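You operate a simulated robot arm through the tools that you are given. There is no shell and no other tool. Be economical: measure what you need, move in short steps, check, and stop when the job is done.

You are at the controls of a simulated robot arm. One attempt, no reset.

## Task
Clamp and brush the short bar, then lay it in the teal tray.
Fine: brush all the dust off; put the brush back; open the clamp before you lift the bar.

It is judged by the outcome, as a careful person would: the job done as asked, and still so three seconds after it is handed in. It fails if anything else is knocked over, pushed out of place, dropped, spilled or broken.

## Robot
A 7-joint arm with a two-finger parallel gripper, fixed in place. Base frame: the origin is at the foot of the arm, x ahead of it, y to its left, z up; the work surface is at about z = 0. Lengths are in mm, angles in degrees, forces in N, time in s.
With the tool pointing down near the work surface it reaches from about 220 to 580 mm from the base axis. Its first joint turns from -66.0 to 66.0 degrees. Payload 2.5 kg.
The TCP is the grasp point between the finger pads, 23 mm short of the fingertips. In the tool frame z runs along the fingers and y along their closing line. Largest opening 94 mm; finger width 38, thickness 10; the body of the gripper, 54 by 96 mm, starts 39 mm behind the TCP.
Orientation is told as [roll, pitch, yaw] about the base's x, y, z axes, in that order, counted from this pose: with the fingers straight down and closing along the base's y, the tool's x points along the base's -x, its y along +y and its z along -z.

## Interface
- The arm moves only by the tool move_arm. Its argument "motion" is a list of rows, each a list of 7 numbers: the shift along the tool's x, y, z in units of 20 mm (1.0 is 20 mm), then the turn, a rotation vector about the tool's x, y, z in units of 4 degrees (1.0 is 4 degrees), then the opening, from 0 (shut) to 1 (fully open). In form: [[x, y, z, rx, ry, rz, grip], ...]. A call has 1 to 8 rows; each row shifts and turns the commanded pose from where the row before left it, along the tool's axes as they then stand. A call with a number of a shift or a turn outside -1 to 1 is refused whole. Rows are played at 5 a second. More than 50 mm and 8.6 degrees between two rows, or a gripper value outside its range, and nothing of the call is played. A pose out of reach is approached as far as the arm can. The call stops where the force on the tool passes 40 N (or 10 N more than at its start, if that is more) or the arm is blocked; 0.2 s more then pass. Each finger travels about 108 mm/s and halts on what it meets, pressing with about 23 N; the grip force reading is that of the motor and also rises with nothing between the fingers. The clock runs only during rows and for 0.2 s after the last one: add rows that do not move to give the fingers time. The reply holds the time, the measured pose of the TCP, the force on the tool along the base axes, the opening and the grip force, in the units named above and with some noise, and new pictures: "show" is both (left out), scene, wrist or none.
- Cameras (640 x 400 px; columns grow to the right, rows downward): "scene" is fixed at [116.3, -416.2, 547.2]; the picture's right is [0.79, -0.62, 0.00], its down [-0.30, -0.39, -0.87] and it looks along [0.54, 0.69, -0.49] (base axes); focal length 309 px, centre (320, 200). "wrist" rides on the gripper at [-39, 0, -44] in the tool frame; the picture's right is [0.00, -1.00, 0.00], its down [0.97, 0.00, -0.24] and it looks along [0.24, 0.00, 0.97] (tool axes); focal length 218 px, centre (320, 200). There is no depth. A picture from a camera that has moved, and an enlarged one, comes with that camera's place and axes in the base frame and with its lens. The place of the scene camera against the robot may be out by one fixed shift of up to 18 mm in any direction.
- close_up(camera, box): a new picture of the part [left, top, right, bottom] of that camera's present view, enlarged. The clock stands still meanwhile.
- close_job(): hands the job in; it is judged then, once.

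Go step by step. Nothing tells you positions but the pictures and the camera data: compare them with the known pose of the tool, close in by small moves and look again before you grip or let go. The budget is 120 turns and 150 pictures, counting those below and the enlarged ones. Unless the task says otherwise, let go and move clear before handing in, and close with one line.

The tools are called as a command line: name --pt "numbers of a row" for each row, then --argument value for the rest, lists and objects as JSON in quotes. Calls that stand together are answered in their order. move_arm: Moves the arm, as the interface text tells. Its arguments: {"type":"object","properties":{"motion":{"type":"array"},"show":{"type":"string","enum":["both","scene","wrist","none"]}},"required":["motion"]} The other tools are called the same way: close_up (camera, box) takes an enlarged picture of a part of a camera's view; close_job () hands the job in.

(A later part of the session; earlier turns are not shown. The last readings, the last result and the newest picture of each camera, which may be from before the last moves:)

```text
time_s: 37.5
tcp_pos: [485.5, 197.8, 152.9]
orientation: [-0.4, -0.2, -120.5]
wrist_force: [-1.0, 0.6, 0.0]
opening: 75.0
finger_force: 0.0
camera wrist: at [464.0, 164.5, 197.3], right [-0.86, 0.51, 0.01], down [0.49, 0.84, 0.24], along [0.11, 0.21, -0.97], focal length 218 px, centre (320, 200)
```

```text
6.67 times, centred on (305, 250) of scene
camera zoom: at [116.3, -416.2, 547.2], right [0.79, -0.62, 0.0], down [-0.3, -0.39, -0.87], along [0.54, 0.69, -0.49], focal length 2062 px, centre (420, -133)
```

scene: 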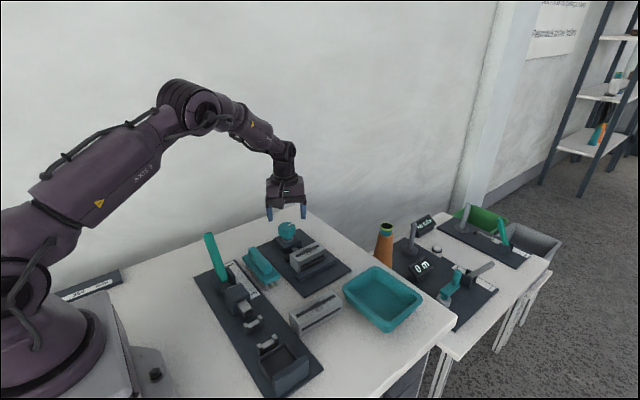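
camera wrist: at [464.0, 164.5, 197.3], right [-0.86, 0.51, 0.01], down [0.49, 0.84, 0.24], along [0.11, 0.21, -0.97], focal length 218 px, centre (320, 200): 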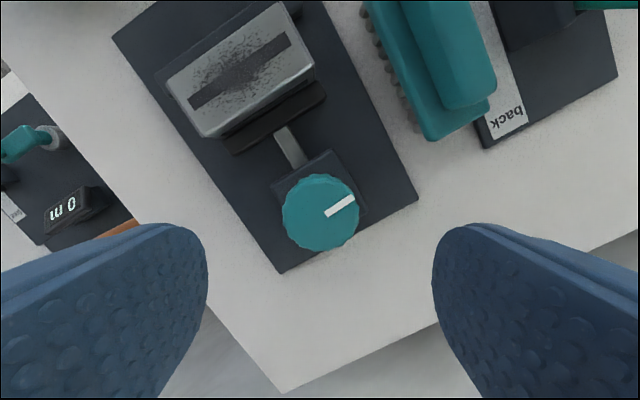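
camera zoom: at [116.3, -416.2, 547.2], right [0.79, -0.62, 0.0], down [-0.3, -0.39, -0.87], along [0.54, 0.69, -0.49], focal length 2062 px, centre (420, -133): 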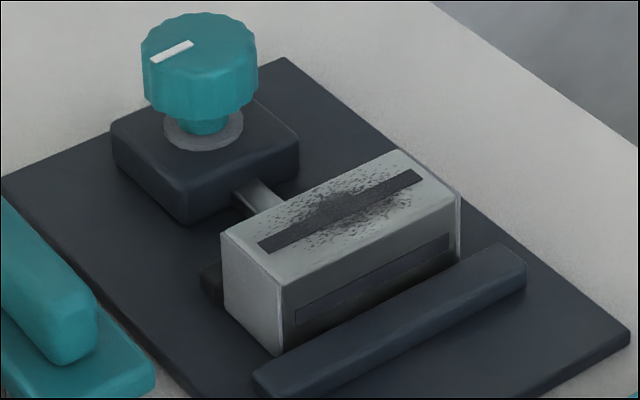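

I need a view from directly above the jaws, so I'll rotate back toward yaw 0.

move_arm --pt "0 0 0 0 0 -1 0.8" --pt "0 0 0 0 0 -1 0.8" --pt "0 0 0 0 0 -1 0.8" --pt "0 0 0 0 0 -1 0.8" --pt "0 0 0 0 0 -1 0.8" --pt "0 0 0 0 0 -1 0.8" --pt "0 0 0 0 0 -1 0.8" --pt "0 0 0 0 0 -1 0.8" --show "none"

move_arm --pt "0 0 0 0 0 -1 0.8" --pt "0 0 0 0 0 -1 0.8" --pt "0 0 0 0 0 -1 0.8" --pt "0 0 0 0 0 -1 0.8" --pt "0 0 0 0 0 -1 0.8" --pt "0 0 0 0 0 -1 0.8" --pt "0 0 0 0 0 -1 0.8" --pt "0 0 0 0 0 -1 0.8" --show "none"

move_arm --pt "0 0 0 0 0 -1 0.8" --pt "0 0 0 0 0 -1 0.8" --pt "0 0 0 0 0 -1 0.8" --pt "0 0 0 0 0 -1 0.8" --pt "0 0 0 0 0 -1 0.8" --pt "0 0 0 0 0 -1 0.8" --pt "0 0 0 0 0 -1 0.8" --pt "0 0 0 0 0 -1 0.8" --show "none"

move_arm --pt "0 0 0 0 0 -1 0.8" --pt "0 0 0 0 0 -1 0.8" --pt "0 0 0 0 0 -1 0.8" --pt "0 0 0 0 0 -1 0.8" --pt "0 0 0 0 0 -1 0.8" --pt "0 0 0 0 0 -1 0.8" --pt "0 -1 0 0 0 -0.1 0.8" --pt "0 -1 0 0 0 0 0.8" --show "none"

move_arm --pt "0 -1 0 0 0 0 0.8" --pt "0 -1 0 0 0 0 0.8" --pt "0 -1 0 0 0 0 0.8" --pt "0 -1 0 0 0 0 0.8" --show "wrist"

close_up --camera "wrist" --box '[200, 80, 440, 260]'

```text
time_s: 39.3
tcp_pos: [485.0, 197.1, 154.0]
orientation: [-0.4, 0.0, -88.4]
wrist_force: [0.2, -0.2, -0.4]
opening: 75.3
finger_force: 0.0
```

```text
time_s: 41.1
tcp_pos: [485.4, 196.2, 153.1]
orientation: [-0.3, 0.2, -56.5]
wrist_force: [0.2, -0.4, 0.2]
opening: 75.2
finger_force: 0.0
```

```text
time_s: 42.9
tcp_pos: [484.8, 197.1, 152.6]
orientation: [-0.1, 0.4, -24.6]
wrist_force: [-1.2, 0.1, 0.0]
opening: 75.3
finger_force: 0.1
```

```text
time_s: 44.7
tcp_pos: [483.2, 156.6, 152.8]
orientation: [0.0, 0.4, -0.2]
wrist_force: [-1.0, 0.1, -0.3]
opening: 75.1
finger_force: 0.2
```

```text
time_s: 45.7
tcp_pos: [485.3, 75.6, 153.2]
orientation: [-0.1, 0.5, -0.2]
wrist_force: [-0.6, 0.2, 0.9]
opening: 75.0
finger_force: 0.0
camera wrist: at [522.6, 75.1, 197.0], right [0.0, -1.0, 0.0], down [-0.97, 0.0, 0.25], along [-0.25, 0.0, -0.97], focal length 218 px, centre (320, 200)
```

wrist: 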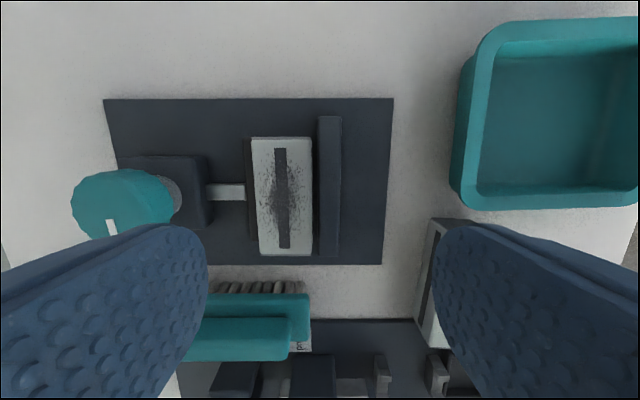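

```text
2.22 times, centred on (320, 170) of wrist
camera zoom: at [522.6, 75.1, 197.0], right [0.0, -1.0, 0.0], down [-0.97, 0.0, 0.25], along [-0.25, 0.0, -0.97], focal length 485 px, centre (320, 267)
```

zoom: 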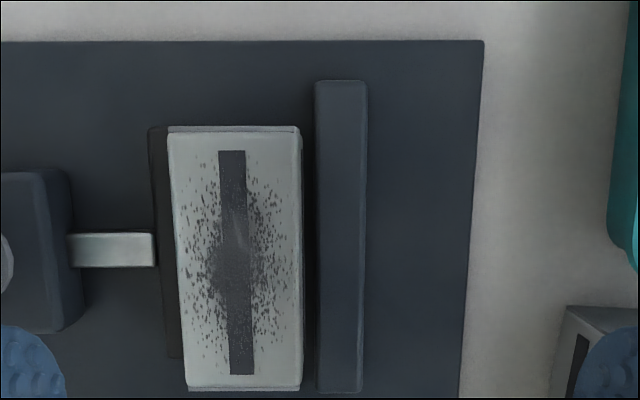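

The bar is straight, but there is still about 5 mm to the fixed jaw, so it isn't clamped yet. I'll go back to the knob and turn it further.

move_arm --pt "0 1 0 0 -0.12 0 0.8" --pt "0 1 0 0 0 0 0.8" --pt "0 1 0 0 0 0 0.8" --pt "0 1 0 0 0 0 0.8" --pt "0 1 0 0 0 0 0.8" --pt "0 1 0 0 0 0 0.8" --pt "0 0.15 0.6 0 0 0 0.8" --pt "0 0 0.6 0 0 0 0.8" --show "wrist"

```text
time_s: 47.5
tcp_pos: [485.5, 197.9, 129.9]
orientation: [0.0, -0.1, -0.1]
wrist_force: [0.3, -0.4, 0.4]
opening: 75.0
finger_force: 0.1
camera wrist: at [523.5, 198.8, 173.9], right [0.0, -1.0, 0.0], down [-0.97, 0.0, 0.24], along [-0.24, 0.0, -0.97], focal length 218 px, centre (320, 200)
```

wrist: 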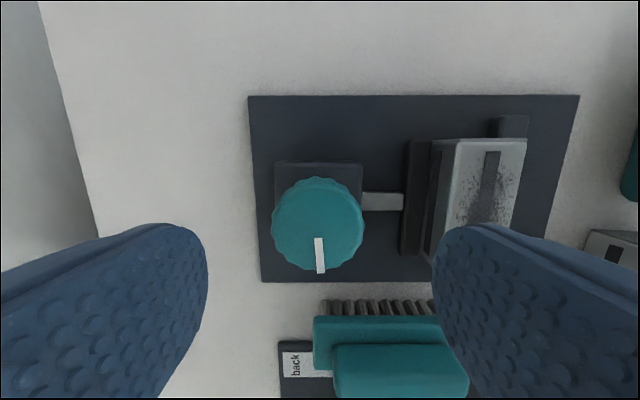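

The pointer is at -x, so it has turned half a turn. I'll grip again and try further clockwise.

move_arm --pt "0 0.03 1 0 0 0 0.8" --pt "0 0 1 0 0 0 0.8" --pt "0 0 0.95 0 0 0 0.8" --pt "0 0 0 0 0 0 0.4" --pt "0 0 0 0 0 0 0.2" --pt "0 0 0 0 0 0 0.2" --pt "0 0 0 0 0 0 0.2" --show "none"

move_arm --pt "0 0 0 0 0 1 0.2" --pt "0 0 0 0 0 1 0.2" --pt "0 0 0 0 0 1 0.2" --pt "0 0 0 0 0 1 0.2" --pt "0 0 0 0 0 1 0.2" --show "wrist"

```text
time_s: 49.1
tcp_pos: [484.6, 200.2, 70.5]
orientation: [0.0, -0.1, -0.2]
wrist_force: [2.3, 1.8, -2.6]
opening: 47.3
finger_force: 45.0
```

```text
time_s: 50.3
tcp_pos: [485.2, 200.8, 70.0]
orientation: [0.0, -0.2, -20.4]
wrist_force: [0.9, -5.0, 8.2]
opening: 47.7
finger_force: 45.2
camera wrist: at [520.1, 186.5, 114.7], right [-0.35, -0.94, 0.0], down [-0.91, 0.34, 0.24], along [-0.22, 0.08, -0.97], focal length 218 px, centre (320, 200)
```

wrist: 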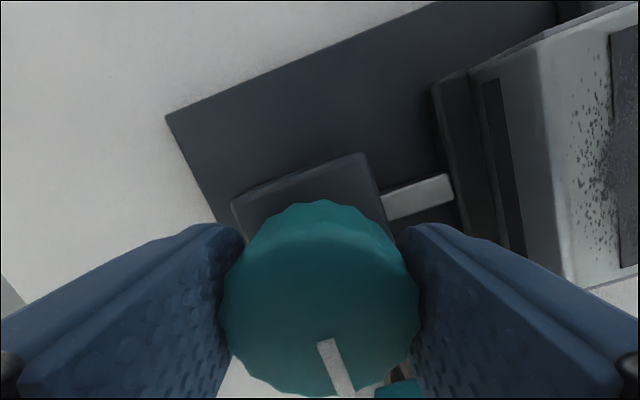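

The knob slipped in the fingers rather than turning. I'll test whether this is a hard stop by turning back a little and looking.

move_arm --pt "0 0 0 0 0 -1 0.1" --pt "0 0 0 0 0 -1 0.1" --pt "0 0 0 0 0 -1 0.1" --pt "0 0 0 0 0 -1 0.1" --pt "0 0 0 0 0 -1 0.1" --pt "0 0 0 0 0 -1 0.1" --pt "0 0 0 0 0 -1 0.1" --pt "0 0 0 0 0 -1 0.1" --show "wrist"

close_up --camera "scene" --box '[270, 220, 340, 280]'

```text
time_s: 52.1
tcp_pos: [485.7, 199.5, 69.2]
orientation: [0.0, 0.2, 11.9]
wrist_force: [-7.7, -12.4, 14.7]
opening: 47.6
finger_force: 45.2
camera wrist: at [522.3, 208.3, 114.0], right [0.21, -0.98, 0.0], down [-0.95, -0.2, 0.24], along [-0.24, -0.05, -0.97], focal length 218 px, centre (320, 200)
```

wrist: 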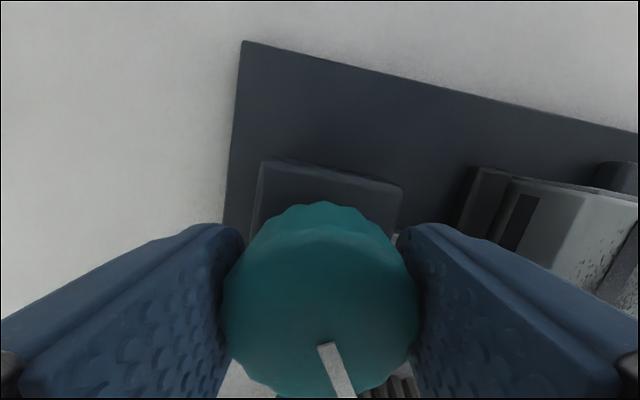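

```text
6.67 times, centred on (305, 250) of scene
camera zoom: at [116.2, -416.2, 547.2], right [0.79, -0.62, 0.0], down [-0.3, -0.39, -0.87], along [0.54, 0.69, -0.49], focal length 2062 px, centre (420, -133)
```

zoom: 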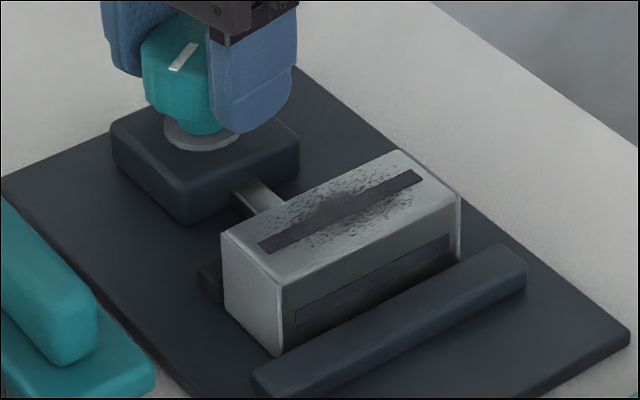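

The knob turns back fine, so the resistance is real: either the bar is clamped or the screw is at its stop. I'll retighten and then inspect the gap closely.

move_arm --pt "0 -0.05 0 0 0 1 0" --pt "0 0 0 0 0 1 0" --pt "0 0 0 0 0 1 0" --pt "0 0 0 0 0 1 0" --pt "0 0 0 0 0 1 0" --pt "0 0 0 0 0 1 0" --pt "0 0 0 0 0 1 0" --pt "0 0 0 0 0 1 0" --show "none"

move_arm --pt "0 0 0 0 0 1 0" --pt "0 0 0 0 0 1 0" --pt "0 0 0 0 0 0 0" --pt "0 0 0 0 0 0 0.8" --pt "0 0 0 0 0 0 0.8" --pt "0 0 -1 0 0 -1 0.8" --pt "0 0 -1 0 0 -1 0.8" --pt "0 0 -1 0 0 -1 0.8" --show "none"

move_arm --pt "0 -1 0 0 0 -1 0.8" --pt "0 -1 0 0 0 -1 0.8" --pt "0 -1 0 0 0 -1 0.8" --pt "0 -1 0 0 0 -1 0.8" --pt "0 -1 0 0 0 0 0.8" --pt "0 -1 0 0 0 0 0.8" --show "wrist"

close_up --camera "wrist" --box '[200, 60, 440, 260]'

```text
time_s: 53.9
tcp_pos: [486.3, 199.8, 69.5]
orientation: [-0.1, 0.0, -20.2]
wrist_force: [-11.4, -5.0, 12.2]
opening: 47.3
finger_force: 44.7
```

```text
time_s: 55.7
tcp_pos: [487.1, 201.7, 128.7]
orientation: [-0.1, 0.1, -16.2]
wrist_force: [-0.1, -0.2, -0.5]
opening: 75.3
finger_force: 0.0
```

```text
time_s: 57.1
tcp_pos: [470.4, 78.2, 131.1]
orientation: [0.0, 0.0, -0.2]
wrist_force: [-0.2, -0.2, -0.2]
opening: 75.4
finger_force: 0.0
camera wrist: at [508.9, 78.7, 175.4], right [0.0, -1.0, 0.0], down [-0.97, 0.0, 0.24], along [-0.24, 0.0, -0.97], focal length 218 px, centre (320, 200)
```

wrist: 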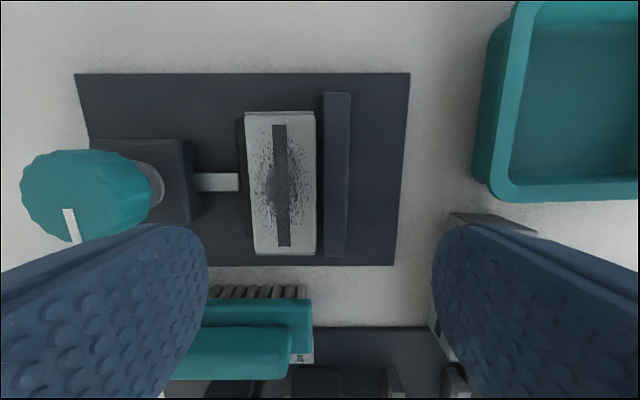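

```text
2.00 times, centred on (320, 160) of wrist
camera zoom: at [508.9, 78.7, 175.4], right [0.0, -1.0, 0.0], down [-0.97, 0.0, 0.24], along [-0.24, 0.0, -0.97], focal length 436 px, centre (320, 280)
```

zoom: 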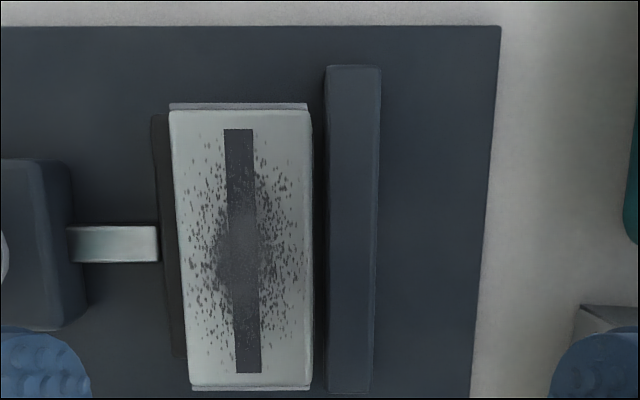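

There still seems to be a ~4 mm gap to the fixed jaw. To test whether the bar is really held, I'll grip its top lightly and nudge it.

move_arm --pt "-0.7 0.7 0.5 0 0 0 0.65" --pt "0 0.44 1 0 0 0 0.65" --pt "0 0 1 0 0 0 0.65" --pt "0 0 1 0 0 0 0.65" --pt "0 0 0.15 0 0 0 0.65" --pt "0 0 0 0 0 0 0.3" --pt "0 0 0 0 0 0 0.3" --pt "0 0 0 0 0 0 0.3" --show "none"

move_arm --pt "0 -0.05 0 0 0 0 0.3" --pt "0 0 0 0 0 0 0.3" --show "none"

```text
time_s: 58.9
tcp_pos: [485.3, 101.6, 56.6]
orientation: [-0.1, 0.0, -0.3]
wrist_force: [-1.0, -17.0, 0.5]
opening: 39.7
finger_force: 23.1
```

```text
time_s: 59.5
tcp_pos: [485.0, 101.0, 57.2]
orientation: [-0.2, 0.0, -0.3]
wrist_force: [-0.3, -18.7, -6.4]
opening: 39.1
finger_force: 22.5
```

The bar resists firmly. I'll nudge a bit more to see.

move_arm --pt "0 -0.05 0 0 0 0 0.3" --pt "0 0 0 0 0 0 0.3" --show "none"

move_arm --pt "0 -0.06 0 0 0 0 0.3" --pt "0 0 0 0 0 0 0.3" --show "none"

move_arm --pt "0 -0.06 0 0 0 0 0.3" --pt "0 0 0 0 0 0 0.3" --show "none"

```text
time_s: 60.1
tcp_pos: [484.5, 101.1, 56.7]
orientation: [0.0, -0.1, -0.2]
wrist_force: [-0.1, -13.6, -10.3]
opening: 39.5
finger_force: 23.0
```

```text
time_s: 60.7
tcp_pos: [484.9, 101.4, 56.3]
orientation: [-0.1, 0.0, -0.1]
wrist_force: [-2.1, -9.4, -6.7]
opening: 39.3
finger_force: 23.6
```

```text
time_s: 61.3
tcp_pos: [484.8, 101.4, 57.7]
orientation: [0.0, -0.1, 0.0]
wrist_force: [-0.5, -0.6, -7.8]
opening: 39.3
finger_force: 23.0
```

The bar has not yielded to +y pushes. I'll now test the -y direction.

move_arm --pt "0 -0.1 0 0 0 0 0.3" --pt "0 0 0 0 0 0 0.3" --show "none"

move_arm --pt "0 -0.1 0 0 0 0 0.3" --pt "0 0 0 0 0 0 0.3" --show "none"

```text
time_s: 61.9
tcp_pos: [484.1, 101.5, 57.4]
orientation: [0.3, -0.1, -0.1]
wrist_force: [2.0, 14.8, -8.7]
opening: 39.5
finger_force: 22.8
```

```text
time_s: 62.5
tcp_pos: [485.0, 100.5, 57.5]
orientation: [0.4, -0.2, -0.1]
wrist_force: [3.1, 26.9, -2.7]
opening: 39.5
finger_force: 23.3
```

The bar is firmly clamped both ways: it resists 27 N. I'll release it and go look at the brush.

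move_arm --pt "0 0.15 0 0 0 0 0.3" --pt "0 0 0 0 0 0 0.65" --pt "0 0 0 0 0 0 0.65" --pt "0 0 -1 0 0 0 0.65" --pt "0 0 -1 0 0 0 0.65" --pt "0 0 -1 0 0 0 0.65" --pt "0.5 0.4 -1 0 0 0 0.65" --pt "1 0.4 -1 0 0 0 0.65" --show "none"

move_arm --pt "1 0.4 0 0 0 0 0.65" --pt "1 0.4 0 0 0 0 0.65" --pt "1 0.4 0 0 0 0 0.65" --pt "1 0.2 0 0 0 0 0.65" --pt "0 0 0 0 0 0 0.65" --show "both"

close_up --camera "scene" --box '[220, 220, 340, 300]'

```text
time_s: 64.3
tcp_pos: [455.7, 116.4, 156.6]
orientation: [0.0, 0.0, -0.2]
wrist_force: [-0.7, 0.0, -0.6]
opening: 61.1
finger_force: 0.1
```

```text
time_s: 65.5
tcp_pos: [374.8, 143.8, 155.5]
orientation: [0.0, -0.2, -0.2]
wrist_force: [0.4, 0.2, -0.9]
opening: 61.2
finger_force: 0.1
camera wrist: at [413.2, 143.5, 199.9], right [0.0, -1.0, 0.0], down [-0.97, 0.0, 0.24], along [-0.24, 0.0, -0.97], focal length 218 px, centre (320, 200)
```

scene: 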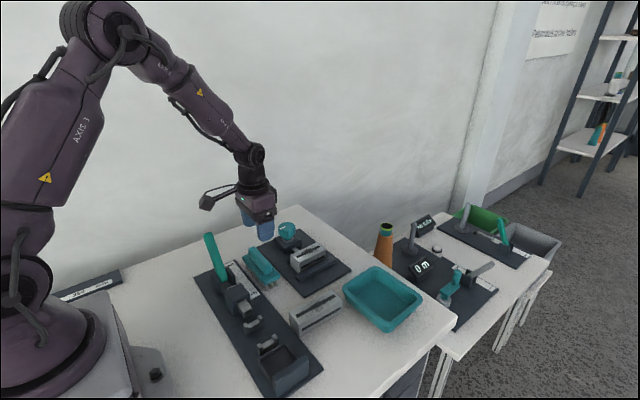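
wrist: 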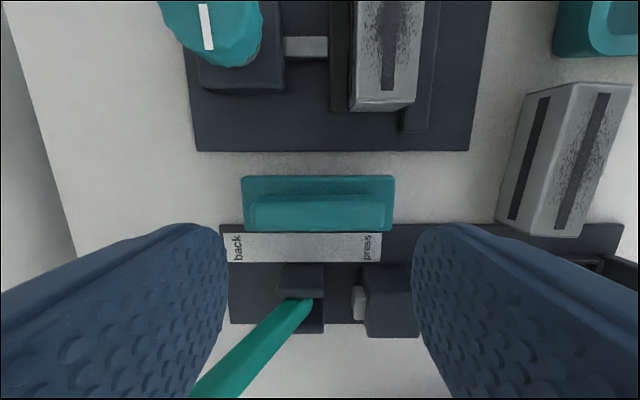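

```text
5.00 times, centred on (280, 260) of scene
camera zoom: at [116.3, -416.2, 547.2], right [0.79, -0.62, 0.0], down [-0.3, -0.39, -0.87], along [0.54, 0.69, -0.49], focal length 1546 px, centre (520, -100)
```

zoom: 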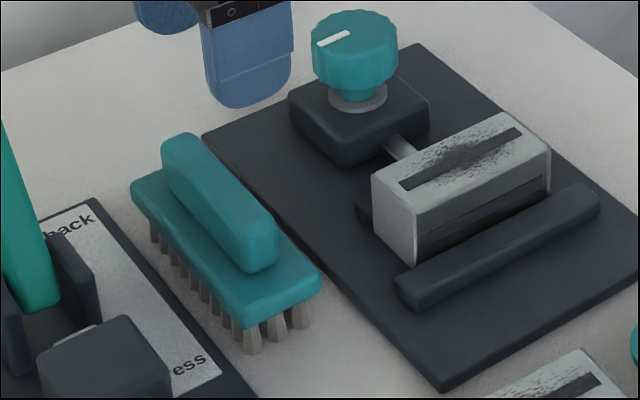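

The brush is centred at about (367,145): base 120×45 mm, handle ridge along y about 20 mm wide with its top at z≈49. I'll turn to yaw -90 above it so the fingers close across the ridge.

move_arm --pt "0.4 0.06 0 0 0 1 0.65" --pt "0 0 0 0 0 1 0.65" --pt "0 0 0 0 0 1 0.65" --pt "0 0 0 0 0 1 0.65" --pt "0 0 0 0 0 1 0.65" --pt "0 0 0 0 0 1 0.65" --pt "0 0 0 0 0 1 0.65" --pt "0 0 0 0 0 1 0.65" --show "none"

move_arm --pt "0 0 0 0 0 1 0.65" --pt "0 0 0 0 0 1 0.65" --pt "0 0 0 0 0 1 0.65" --pt "0 0 0 0 0 1 0.65" --pt "0 0 0 0 0 1 0.65" --pt "0 0 0 0 0 1 0.65" --pt "0 0 0 0 0 1 0.65" --pt "0 0 0 0 0 1 0.65" --show "none"

move_arm --pt "0 0 0 0 0 1 0.65" --pt "0 0 0 0 0 1 0.65" --pt "0 0 0.5 0 0 1 0.65" --pt "0 0 0.5 0 0 1 0.65" --pt "0 0 0.5 0 0 1 0.65" --pt "0 0 0.5 0 0 1 0.5" --pt "0 0 0.5 0 0 0.45 0.5" --pt "0 0 0 0 0 0 0.5" --show "both"

```text
time_s: 67.3
tcp_pos: [367.0, 144.2, 157.6]
orientation: [-0.1, 0.0, -32.2]
wrist_force: [-0.3, -0.1, -0.4]
opening: 61.2
finger_force: 0.0
```

```text
time_s: 69.1
tcp_pos: [367.8, 143.8, 157.5]
orientation: [0.0, 0.0, -64.3]
wrist_force: [-0.3, 0.7, -0.6]
opening: 61.3
finger_force: 0.1
```

```text
time_s: 70.9
tcp_pos: [367.3, 145.6, 106.3]
orientation: [0.1, 0.0, -90.1]
wrist_force: [-0.1, 0.3, -0.1]
opening: 46.8
finger_force: 0.0
camera wrist: at [365.2, 106.8, 150.0], right [-1.0, 0.0, 0.0], down [0.0, 0.97, 0.24], along [0.0, 0.24, -0.97], focal length 218 px, centre (320, 200)
```

scene: 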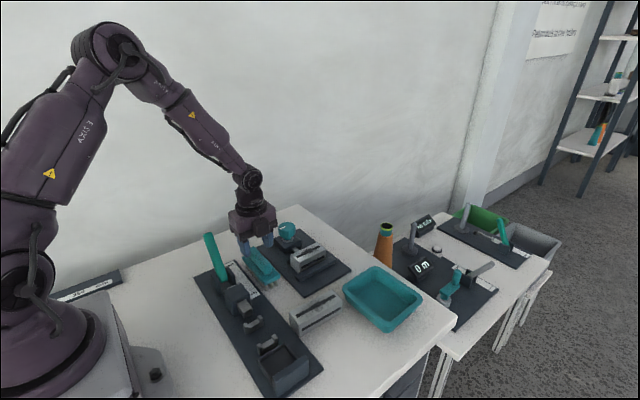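
wrist: 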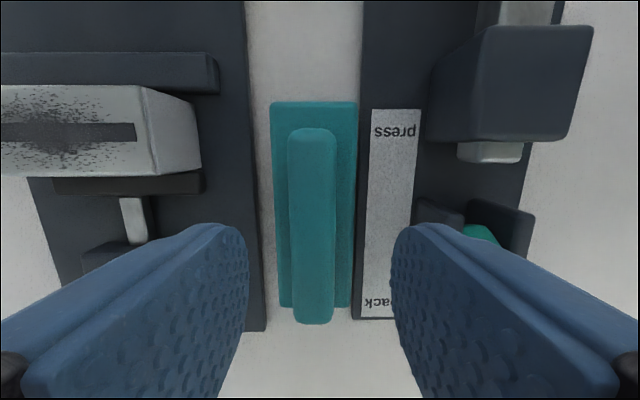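

The handle is about 3.5 mm toward +x. I'll correct and descend to z≈58.

move_arm --pt "0 0.18 0.6 0 0 0 0.5" --pt "0 0 0.9 0 0 0 0.5" --pt "0 0 0.9 0 0 0 0.5" --pt "0 0 0 0 0 0 0.5" --show "wrist"

close_up --camera "scene" --box '[220, 220, 340, 300]'

```text
time_s: 71.9
tcp_pos: [370.5, 142.9, 56.8]
orientation: [0.2, 0.0, -90.0]
wrist_force: [-0.6, 0.3, 1.2]
opening: 47.0
finger_force: 0.1
camera wrist: at [369.0, 105.0, 102.0], right [-1.0, 0.0, 0.0], down [0.0, 0.97, 0.24], along [0.0, 0.24, -0.97], focal length 218 px, centre (320, 200)
```

wrist: 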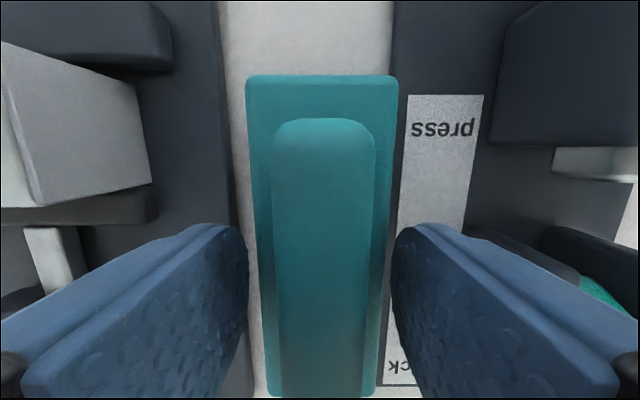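

```text
5.00 times, centred on (280, 260) of scene
camera zoom: at [116.3, -416.2, 547.2], right [0.79, -0.62, 0.0], down [-0.3, -0.39, -0.87], along [0.54, 0.69, -0.49], focal length 1546 px, centre (520, -100)
```

zoom: 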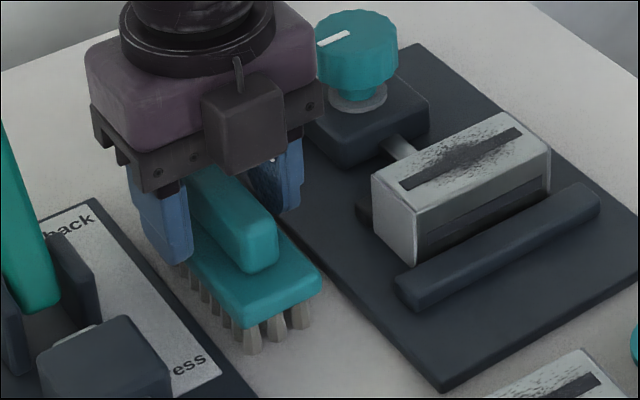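

It's centred. I'll raise 3 mm to clear the base plate, then close on the ridge.

move_arm --pt "0 0 -0.15 0 0 0 0.5" --pt "0 0 0 0 0 0 0.2" --pt "0 0 0 0 0 0 0.1" --pt "0 0 0 0 0 0 0.1" --pt "0 0 0 0 0 0 0.1" --show "wrist"

```text
time_s: 73.1
tcp_pos: [370.8, 142.8, 60.3]
orientation: [0.1, 0.0, -90.0]
wrist_force: [0.7, 0.1, 0.2]
opening: 19.5
finger_force: 22.9
camera wrist: at [368.8, 104.4, 105.4], right [-1.0, 0.0, 0.0], down [0.0, 0.97, 0.24], along [0.0, 0.24, -0.97], focal length 218 px, centre (320, 200)
```

wrist: 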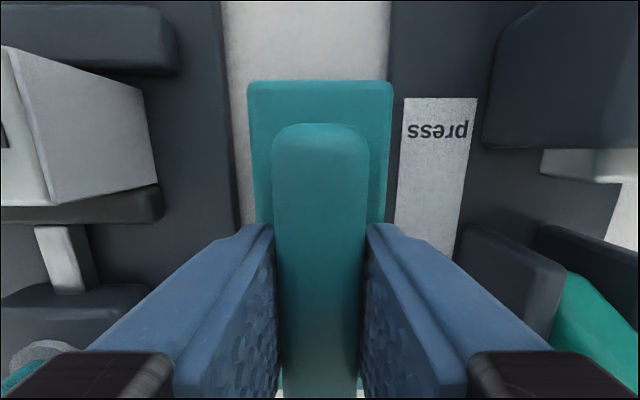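

The ridge is gripped at 19.5 mm. I'll lift straight up and then move over the near end of the bar.

move_arm --pt "0 0 -0.5 0 0 0 0.1" --pt "0 0 -1 0 0 0 0.1" --pt "0 0 -1 0 0 0 0.1" --pt "0 0 -1 0 0 0 0.1" --pt "0 0 -1 0 0 0 0.1" --pt "-1 0.5 0 0 0 0 0.1" --pt "-1 1 0 0 0 0 0.1" --pt "-0.2 1 0 0 0 0 0.1" --show "both"

```text
time_s: 74.9
tcp_pos: [421.8, 99.1, 153.3]
orientation: [0.0, -0.1, -90.0]
wrist_force: [0.4, 0.6, -1.2]
opening: 19.5
finger_force: 22.3
camera wrist: at [419.8, 60.3, 197.5], right [-1.0, 0.0, 0.0], down [0.0, 0.97, 0.24], along [0.0, 0.24, -0.97], focal length 218 px, centre (320, 200)
```

scene: 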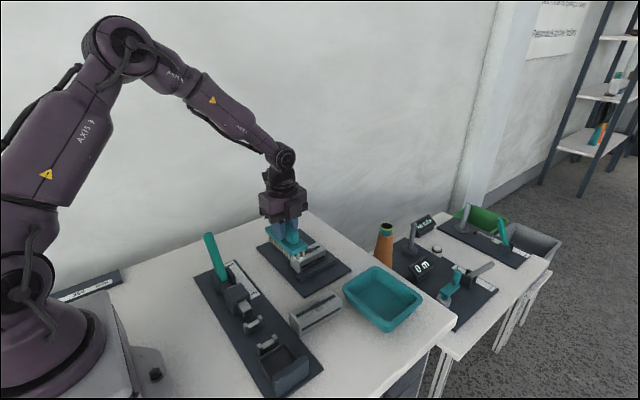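
wrist: 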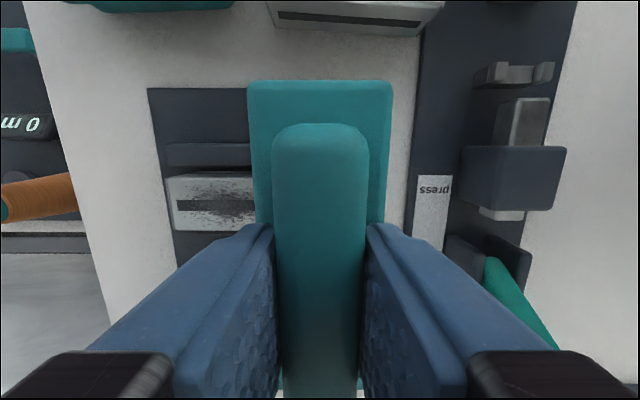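

I'll lower the brush so the bristles press about 3 mm into the bar-top level, then sweep along +x.

move_arm --pt "0 0 1 0 0 0 0.1" --pt "0 0 1 0 0 0 0.1" --pt "0 0 0.35 0 0 0 0.1" --pt "0 0.7 0 0 0 0 0.1" --pt "0 0.7 0 0 0 0 0.1" --pt "0 0.7 0 0 0 0 0.1" --show "scene"

close_up --camera "scene" --box '[250, 200, 370, 300]'

```text
time_s: 76.3
tcp_pos: [466.3, 97.9, 109.3]
orientation: [0.8, 0.1, -90.2]
wrist_force: [8.3, -1.3, 21.8]
opening: 20.1
finger_force: 12.5
```

scene: 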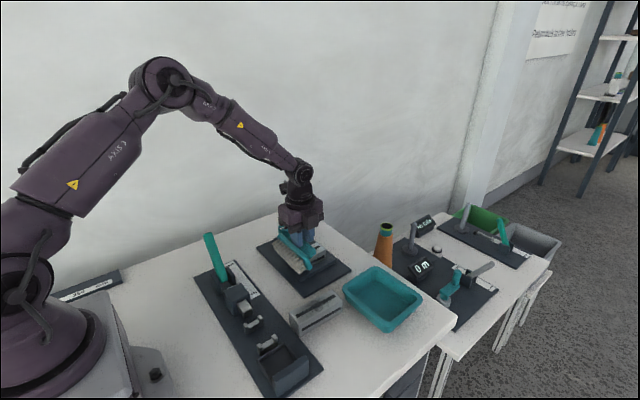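

```text
4.00 times, centred on (310, 250) of scene
camera zoom: at [116.2, -416.2, 547.2], right [0.79, -0.62, 0.0], down [-0.3, -0.39, -0.87], along [0.54, 0.69, -0.49], focal length 1237 px, centre (360, 0)
```

zoom: 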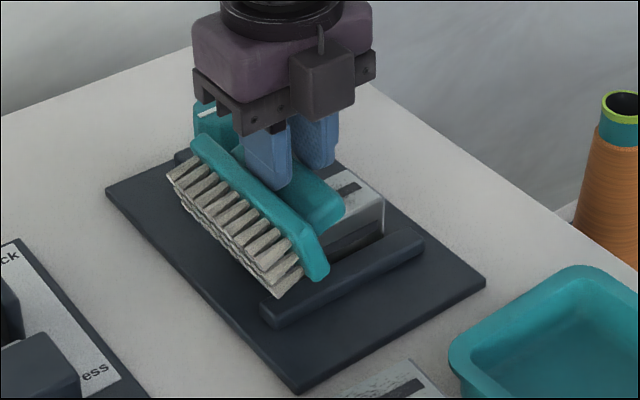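

The bristles caught the bar's edge and the brush has tilted in the grip. I'll back off gently upward and look.

move_arm --pt "0 -0.1 -0.3 0 0 0 0.05" --pt "0 0 -0.4 0 0 0 0.05" --pt "0 0 -0.5 0 0 0 0.05" --pt "0 0 0 0 0 0 0.05" --show "wrist"

close_up --camera "scene" --box '[250, 200, 370, 300]'

```text
time_s: 77.3
tcp_pos: [461.7, 99.4, 127.9]
orientation: [0.0, 0.0, -90.0]
wrist_force: [0.7, 0.4, 0.3]
opening: 4.6
finger_force: 0.1
camera wrist: at [459.0, 61.5, 172.3], right [-1.0, 0.0, 0.0], down [0.0, 0.97, 0.24], along [0.0, 0.24, -0.97], focal length 218 px, centre (320, 200)
```

wrist: 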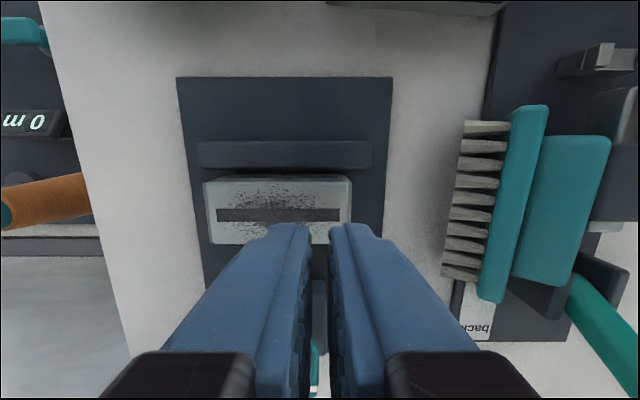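

```text
4.00 times, centred on (310, 250) of scene
camera zoom: at [116.3, -416.2, 547.2], right [0.79, -0.62, 0.0], down [-0.3, -0.39, -0.87], along [0.54, 0.69, -0.49], focal length 1237 px, centre (360, 0)
```

zoom: 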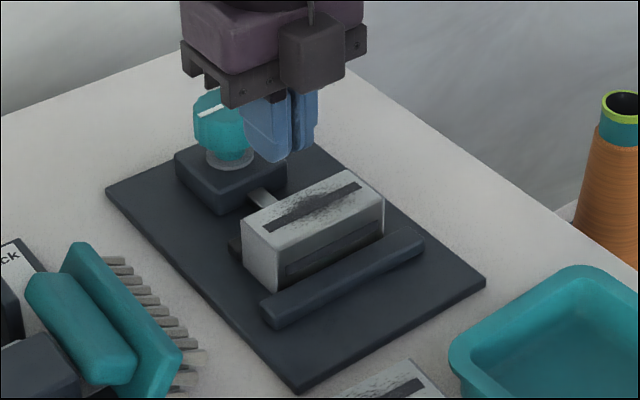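

The brush slipped out and now lies on its side near its original spot. I'll inspect it from above to pick it up again.

move_arm --pt "0.5 -0.5 -1 0 0 0 0.5" --pt "0.5 -1 -0.5 0 0 0 0.5" --pt "0.5 -1 0 0 0 0 0.7" --pt "0 -1 0 0 0 0 0.7" --pt "0 -1 0 0 0 0 0.7" --pt "0 0 0 0 0 0 0.7" --show "wrist"

close_up --camera "scene" --box '[200, 220, 320, 320]'

```text
time_s: 78.7
tcp_pos: [370.1, 130.8, 158.7]
orientation: [0.1, 0.0, -90.1]
wrist_force: [0.9, -0.5, -0.3]
opening: 65.7
finger_force: 0.0
camera wrist: at [369.1, 92.2, 203.0], right [-1.0, 0.0, 0.0], down [0.0, 0.97, 0.24], along [0.0, 0.24, -0.97], focal length 218 px, centre (320, 200)
```

wrist: 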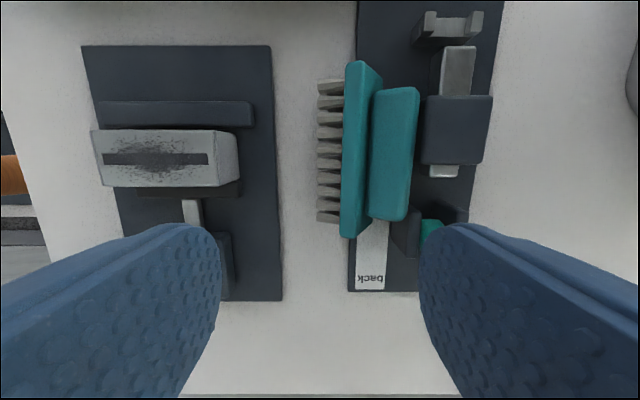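

```text
4.00 times, centred on (260, 270) of scene
camera zoom: at [116.3, -416.2, 547.2], right [0.79, -0.62, 0.0], down [-0.3, -0.39, -0.87], along [0.54, 0.69, -0.49], focal length 1237 px, centre (560, -80)
```

zoom: 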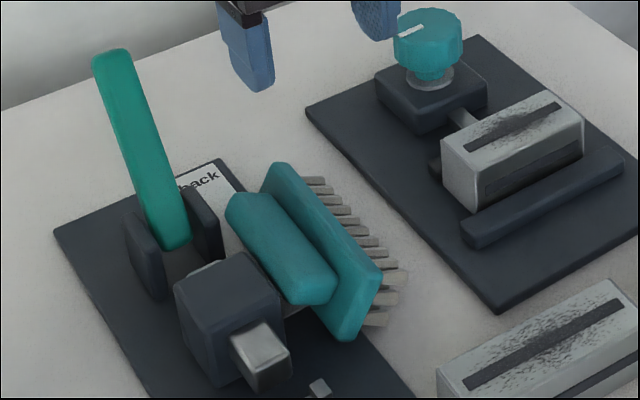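

The brush lies on its long edge with the bristles toward +x and the handle leaning toward the lever block. I'll zoom in to judge its tilt.

close_up --camera "wrist" --box '[270, 40, 510, 260]'

close_up --camera "scene" --box '[222, 250, 312, 310]'

```text
1.82 times, centred on (390, 150) of wrist
camera zoom: at [369.1, 92.2, 203.0], right [-1.0, 0.0, 0.0], down [0.0, 0.97, 0.24], along [0.0, 0.24, -0.97], focal length 397 px, centre (193, 291)
```

zoom: 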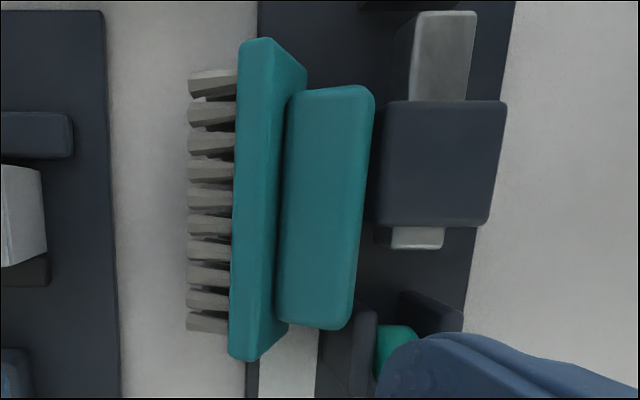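

```text
6.67 times, centred on (267, 280) of scene
camera zoom: at [116.3, -416.2, 547.2], right [0.79, -0.62, 0.0], down [-0.3, -0.39, -0.87], along [0.54, 0.69, -0.49], focal length 2062 px, centre (673, -333)
```

zoom: 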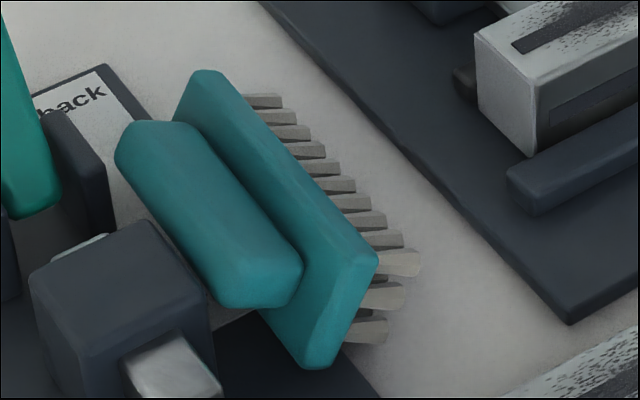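

The brush is tilted about 30° from lying on its side. I'll tilt the tool about 24°, hook the -x finger behind the base's upper strip and push toward +x, so it rolls over its bristle tips back upright. First comes the approach pose.

move_arm --pt "-0.8 0.5 0 0 0 0 0.585" --pt "-0.75 0.5 0 0 0 0 0.585" --pt "0 0 0 1 0 0 0.585" --pt "0 0 0 1 0 0 0.585" --pt "0 0 0 1 0 0 0.585" --pt "0 0 0 1 0 0 0.585" --pt "0 0 0 1 0 0 0.585" --pt "0 0 0 1 0 0 0.585" --show "wrist"

```text
time_s: 80.5
tcp_pos: [390.3, 98.2, 158.7]
orientation: [-24.0, 0.1, -90.0]
wrist_force: [-0.2, -0.8, -1.3]
opening: 55.1
finger_force: 0.1
camera wrist: at [406.8, 60.0, 199.1], right [-0.91, 0.0, 0.41], down [0.1, 0.97, 0.22], along [-0.4, 0.24, -0.89], focal length 218 px, centre (320, 200)
```

wrist: 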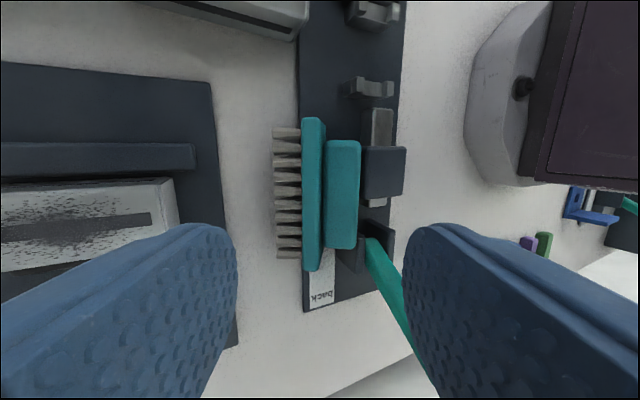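

The geometry is consistent: the base's upper corner is near x≈344, z≈50. I'll approach along the tilted tool axis.

move_arm --pt "0 0.32 0.88 0 0 0 0.585" --pt "0 0.32 0.88 0 0 0 0.585" --pt "0 0.32 0.88 0 0 0 0.585" --pt "0 0.32 0.88 0 0 0 0.585" --pt "0 0 0 0 0 0 0.585" --show "wrist"

close_up --camera "scene" --box '[210, 230, 330, 310]'

```text
time_s: 81.7
tcp_pos: [384.7, 99.9, 82.4]
orientation: [-23.8, 0.0, -90.0]
wrist_force: [-0.7, 0.4, -0.2]
opening: 55.1
finger_force: 0.0
camera wrist: at [401.3, 60.4, 124.0], right [-0.91, 0.0, 0.41], down [0.1, 0.97, 0.22], along [-0.39, 0.24, -0.89], focal length 218 px, centre (320, 200)
```

wrist: 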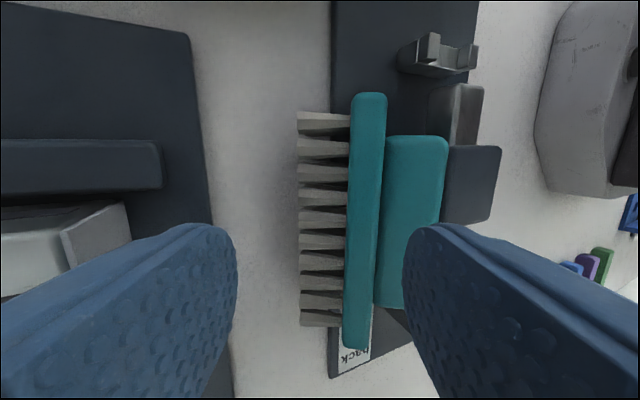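

```text
5.00 times, centred on (270, 270) of scene
camera zoom: at [116.3, -416.2, 547.2], right [0.79, -0.62, 0.0], down [-0.3, -0.39, -0.87], along [0.54, 0.69, -0.49], focal length 1546 px, centre (570, -150)
```

zoom: 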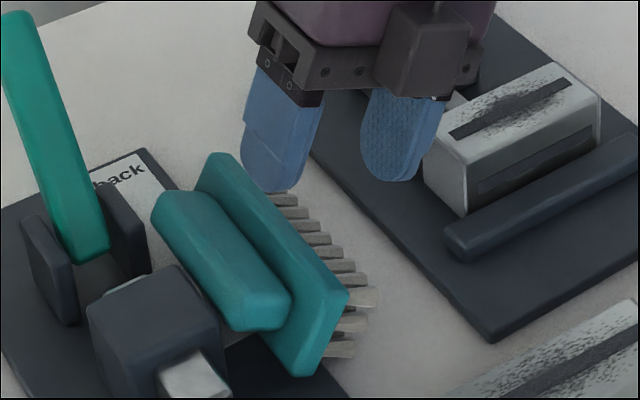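

The finger lines up about with the strip behind the base. I'll shift 2 mm toward -x and descend gradually, watching the force.

move_arm --pt "0 -0.1 0.4 0 0 0 0.585" --pt "0 0 0.4 0 0 0 0.585" --pt "0 0 0 0 0 0 0.585" --show "wrist"

close_up --camera "scene" --box '[210, 230, 330, 310]'

```text
time_s: 82.5
tcp_pos: [375.3, 98.7, 70.3]
orientation: [-24.0, 0.1, -90.1]
wrist_force: [-0.7, -0.3, -1.1]
opening: 54.8
finger_force: 0.1
camera wrist: at [392.3, 60.5, 110.7], right [-0.91, 0.0, 0.41], down [0.1, 0.97, 0.22], along [-0.39, 0.24, -0.89], focal length 218 px, centre (320, 200)
```

wrist: 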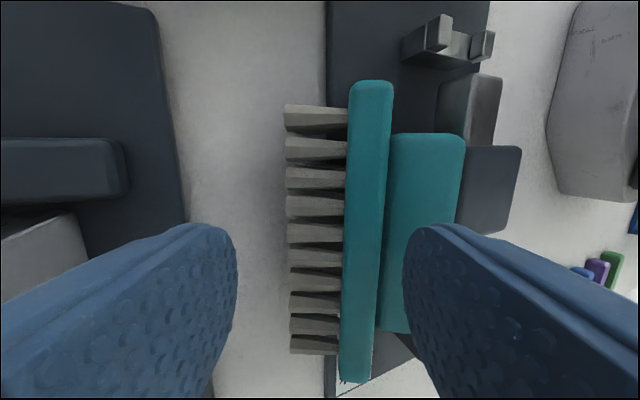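

```text
5.00 times, centred on (270, 270) of scene
camera zoom: at [116.3, -416.2, 547.2], right [0.79, -0.62, 0.0], down [-0.3, -0.39, -0.87], along [0.54, 0.69, -0.49], focal length 1546 px, centre (570, -150)
```

zoom: 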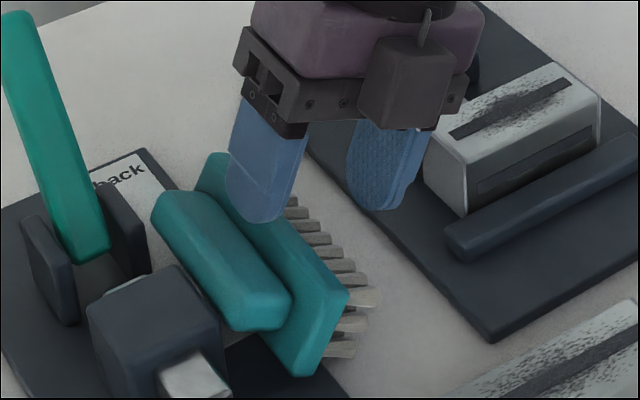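

The finger is coming down just behind the base plate. A bit more.

move_arm --pt "0 0 0.3 0 0 0 0.585" --pt "0 0 0 0 0 0 0.585" --show "none"

move_arm --pt "0 0 0.2 0 0 0 0.585" --pt "0 0 0 0 0 0 0.585" --show "wrist"

close_up --camera "scene" --box '[210, 230, 330, 310]'

```text
time_s: 83.1
tcp_pos: [375.7, 98.8, 65.4]
orientation: [-23.9, 0.1, -89.9]
wrist_force: [-0.7, -1.1, -0.3]
opening: 54.9
finger_force: 0.1
```

```text
time_s: 83.7
tcp_pos: [372.8, 99.2, 61.9]
orientation: [-23.9, 0.0, -90.1]
wrist_force: [0.4, 0.1, 0.8]
opening: 55.0
finger_force: 0.1
camera wrist: at [389.0, 60.8, 102.3], right [-0.91, 0.0, 0.41], down [0.1, 0.97, 0.22], along [-0.39, 0.24, -0.89], focal length 218 px, centre (320, 200)
```

wrist: 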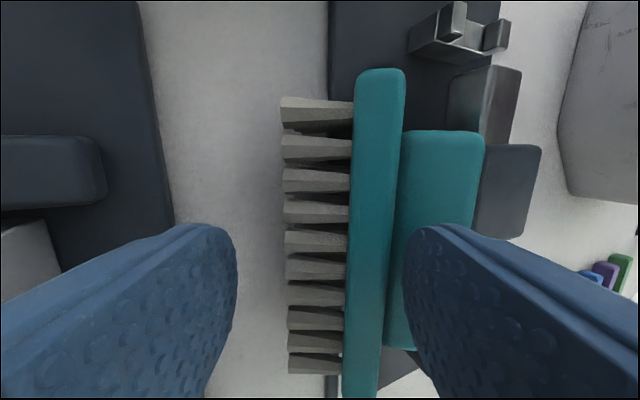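

```text
5.00 times, centred on (270, 270) of scene
camera zoom: at [116.3, -416.2, 547.2], right [0.79, -0.62, 0.0], down [-0.3, -0.39, -0.87], along [0.54, 0.69, -0.49], focal length 1546 px, centre (570, -150)
```

zoom: 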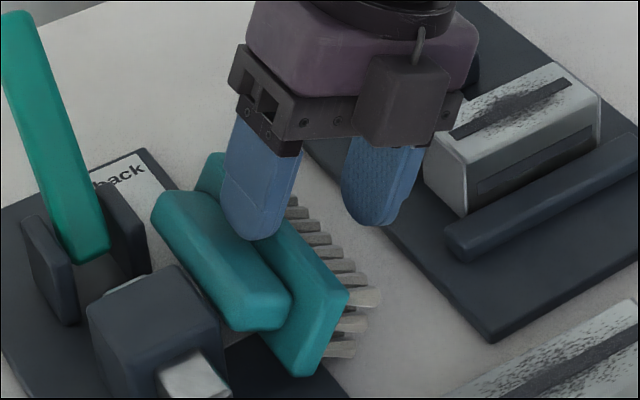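

Nearly in the pocket. 4 mm more, then start pushing +x.

move_arm --pt "0 0 0.15 0 0 0 0.585" --pt "0 0 0.1 0 0 0 0.585" --pt "0 0 0 0 0 0 0.585" --show "none"

close_up --camera "scene" --box '[210, 230, 330, 310]'

```text
time_s: 84.5
tcp_pos: [370.6, 99.6, 58.1]
orientation: [-24.1, 0.0, -90.0]
wrist_force: [-0.3, -0.4, 0.8]
opening: 55.2
finger_force: 0.4
```

```text
5.00 times, centred on (270, 270) of scene
camera zoom: at [116.3, -416.2, 547.2], right [0.79, -0.62, 0.0], down [-0.3, -0.39, -0.87], along [0.54, 0.69, -0.49], focal length 1546 px, centre (570, -150)
```

zoom: 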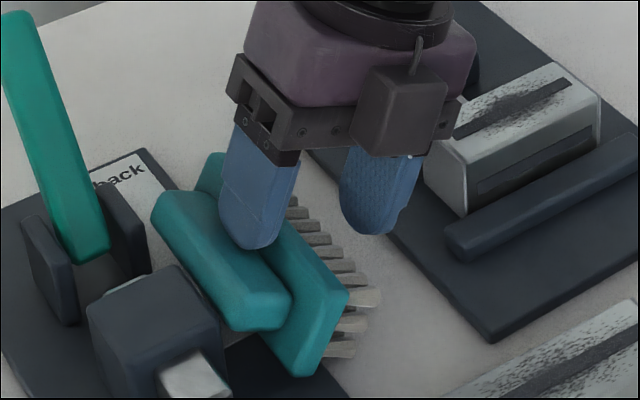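

The finger is in the pocket between the ridge and the base edge. I'll push horizontally +x by 10 mm.

move_arm --pt "0 0.23 -0.1 0 0 0 0.585" --pt "0 0.23 -0.1 0 0 0 0.585" --pt "0 0 0 0 0 0 0.585" --show "none"

close_up --camera "scene" --box '[210, 230, 330, 310]'

```text
time_s: 85.3
tcp_pos: [380.4, 101.4, 57.6]
orientation: [-24.0, 0.0, -90.0]
wrist_force: [-0.8, 0.2, 2.1]
opening: 55.5
finger_force: 0.3
```

```text
5.00 times, centred on (270, 270) of scene
camera zoom: at [116.3, -416.2, 547.2], right [0.79, -0.62, 0.0], down [-0.3, -0.39, -0.87], along [0.54, 0.69, -0.49], focal length 1546 px, centre (570, -150)
```

zoom: 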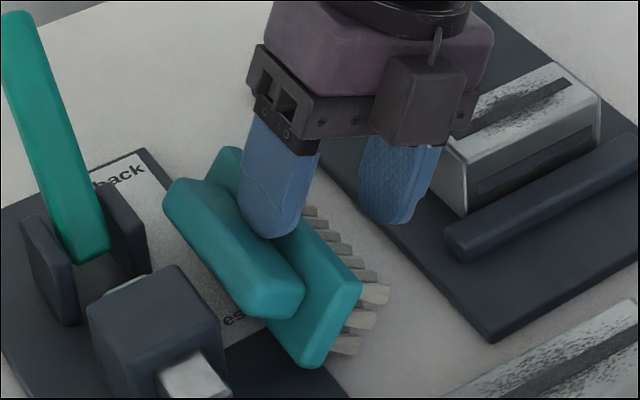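

It is rotating the right way. Another 10 mm.

move_arm --pt "0 0.23 -0.1 0 0 0 0.585" --pt "0 0.23 -0.1 0 0 0 0.585" --pt "0 0 0 0 0 0 0.585" --show "none"

close_up --camera "scene" --box '[210, 230, 330, 310]'

```text
time_s: 86.1
tcp_pos: [391.8, 100.2, 56.8]
orientation: [-24.0, -0.1, -90.0]
wrist_force: [-3.1, -3.0, 24.8]
opening: 61.0
finger_force: 6.5
```

```text
5.00 times, centred on (270, 270) of scene
camera zoom: at [116.2, -416.2, 547.2], right [0.79, -0.62, 0.0], down [-0.3, -0.39, -0.87], along [0.54, 0.69, -0.49], focal length 1546 px, centre (570, -150)
```

zoom: 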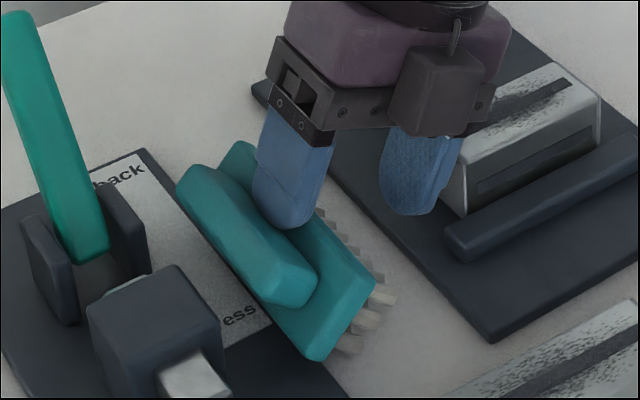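

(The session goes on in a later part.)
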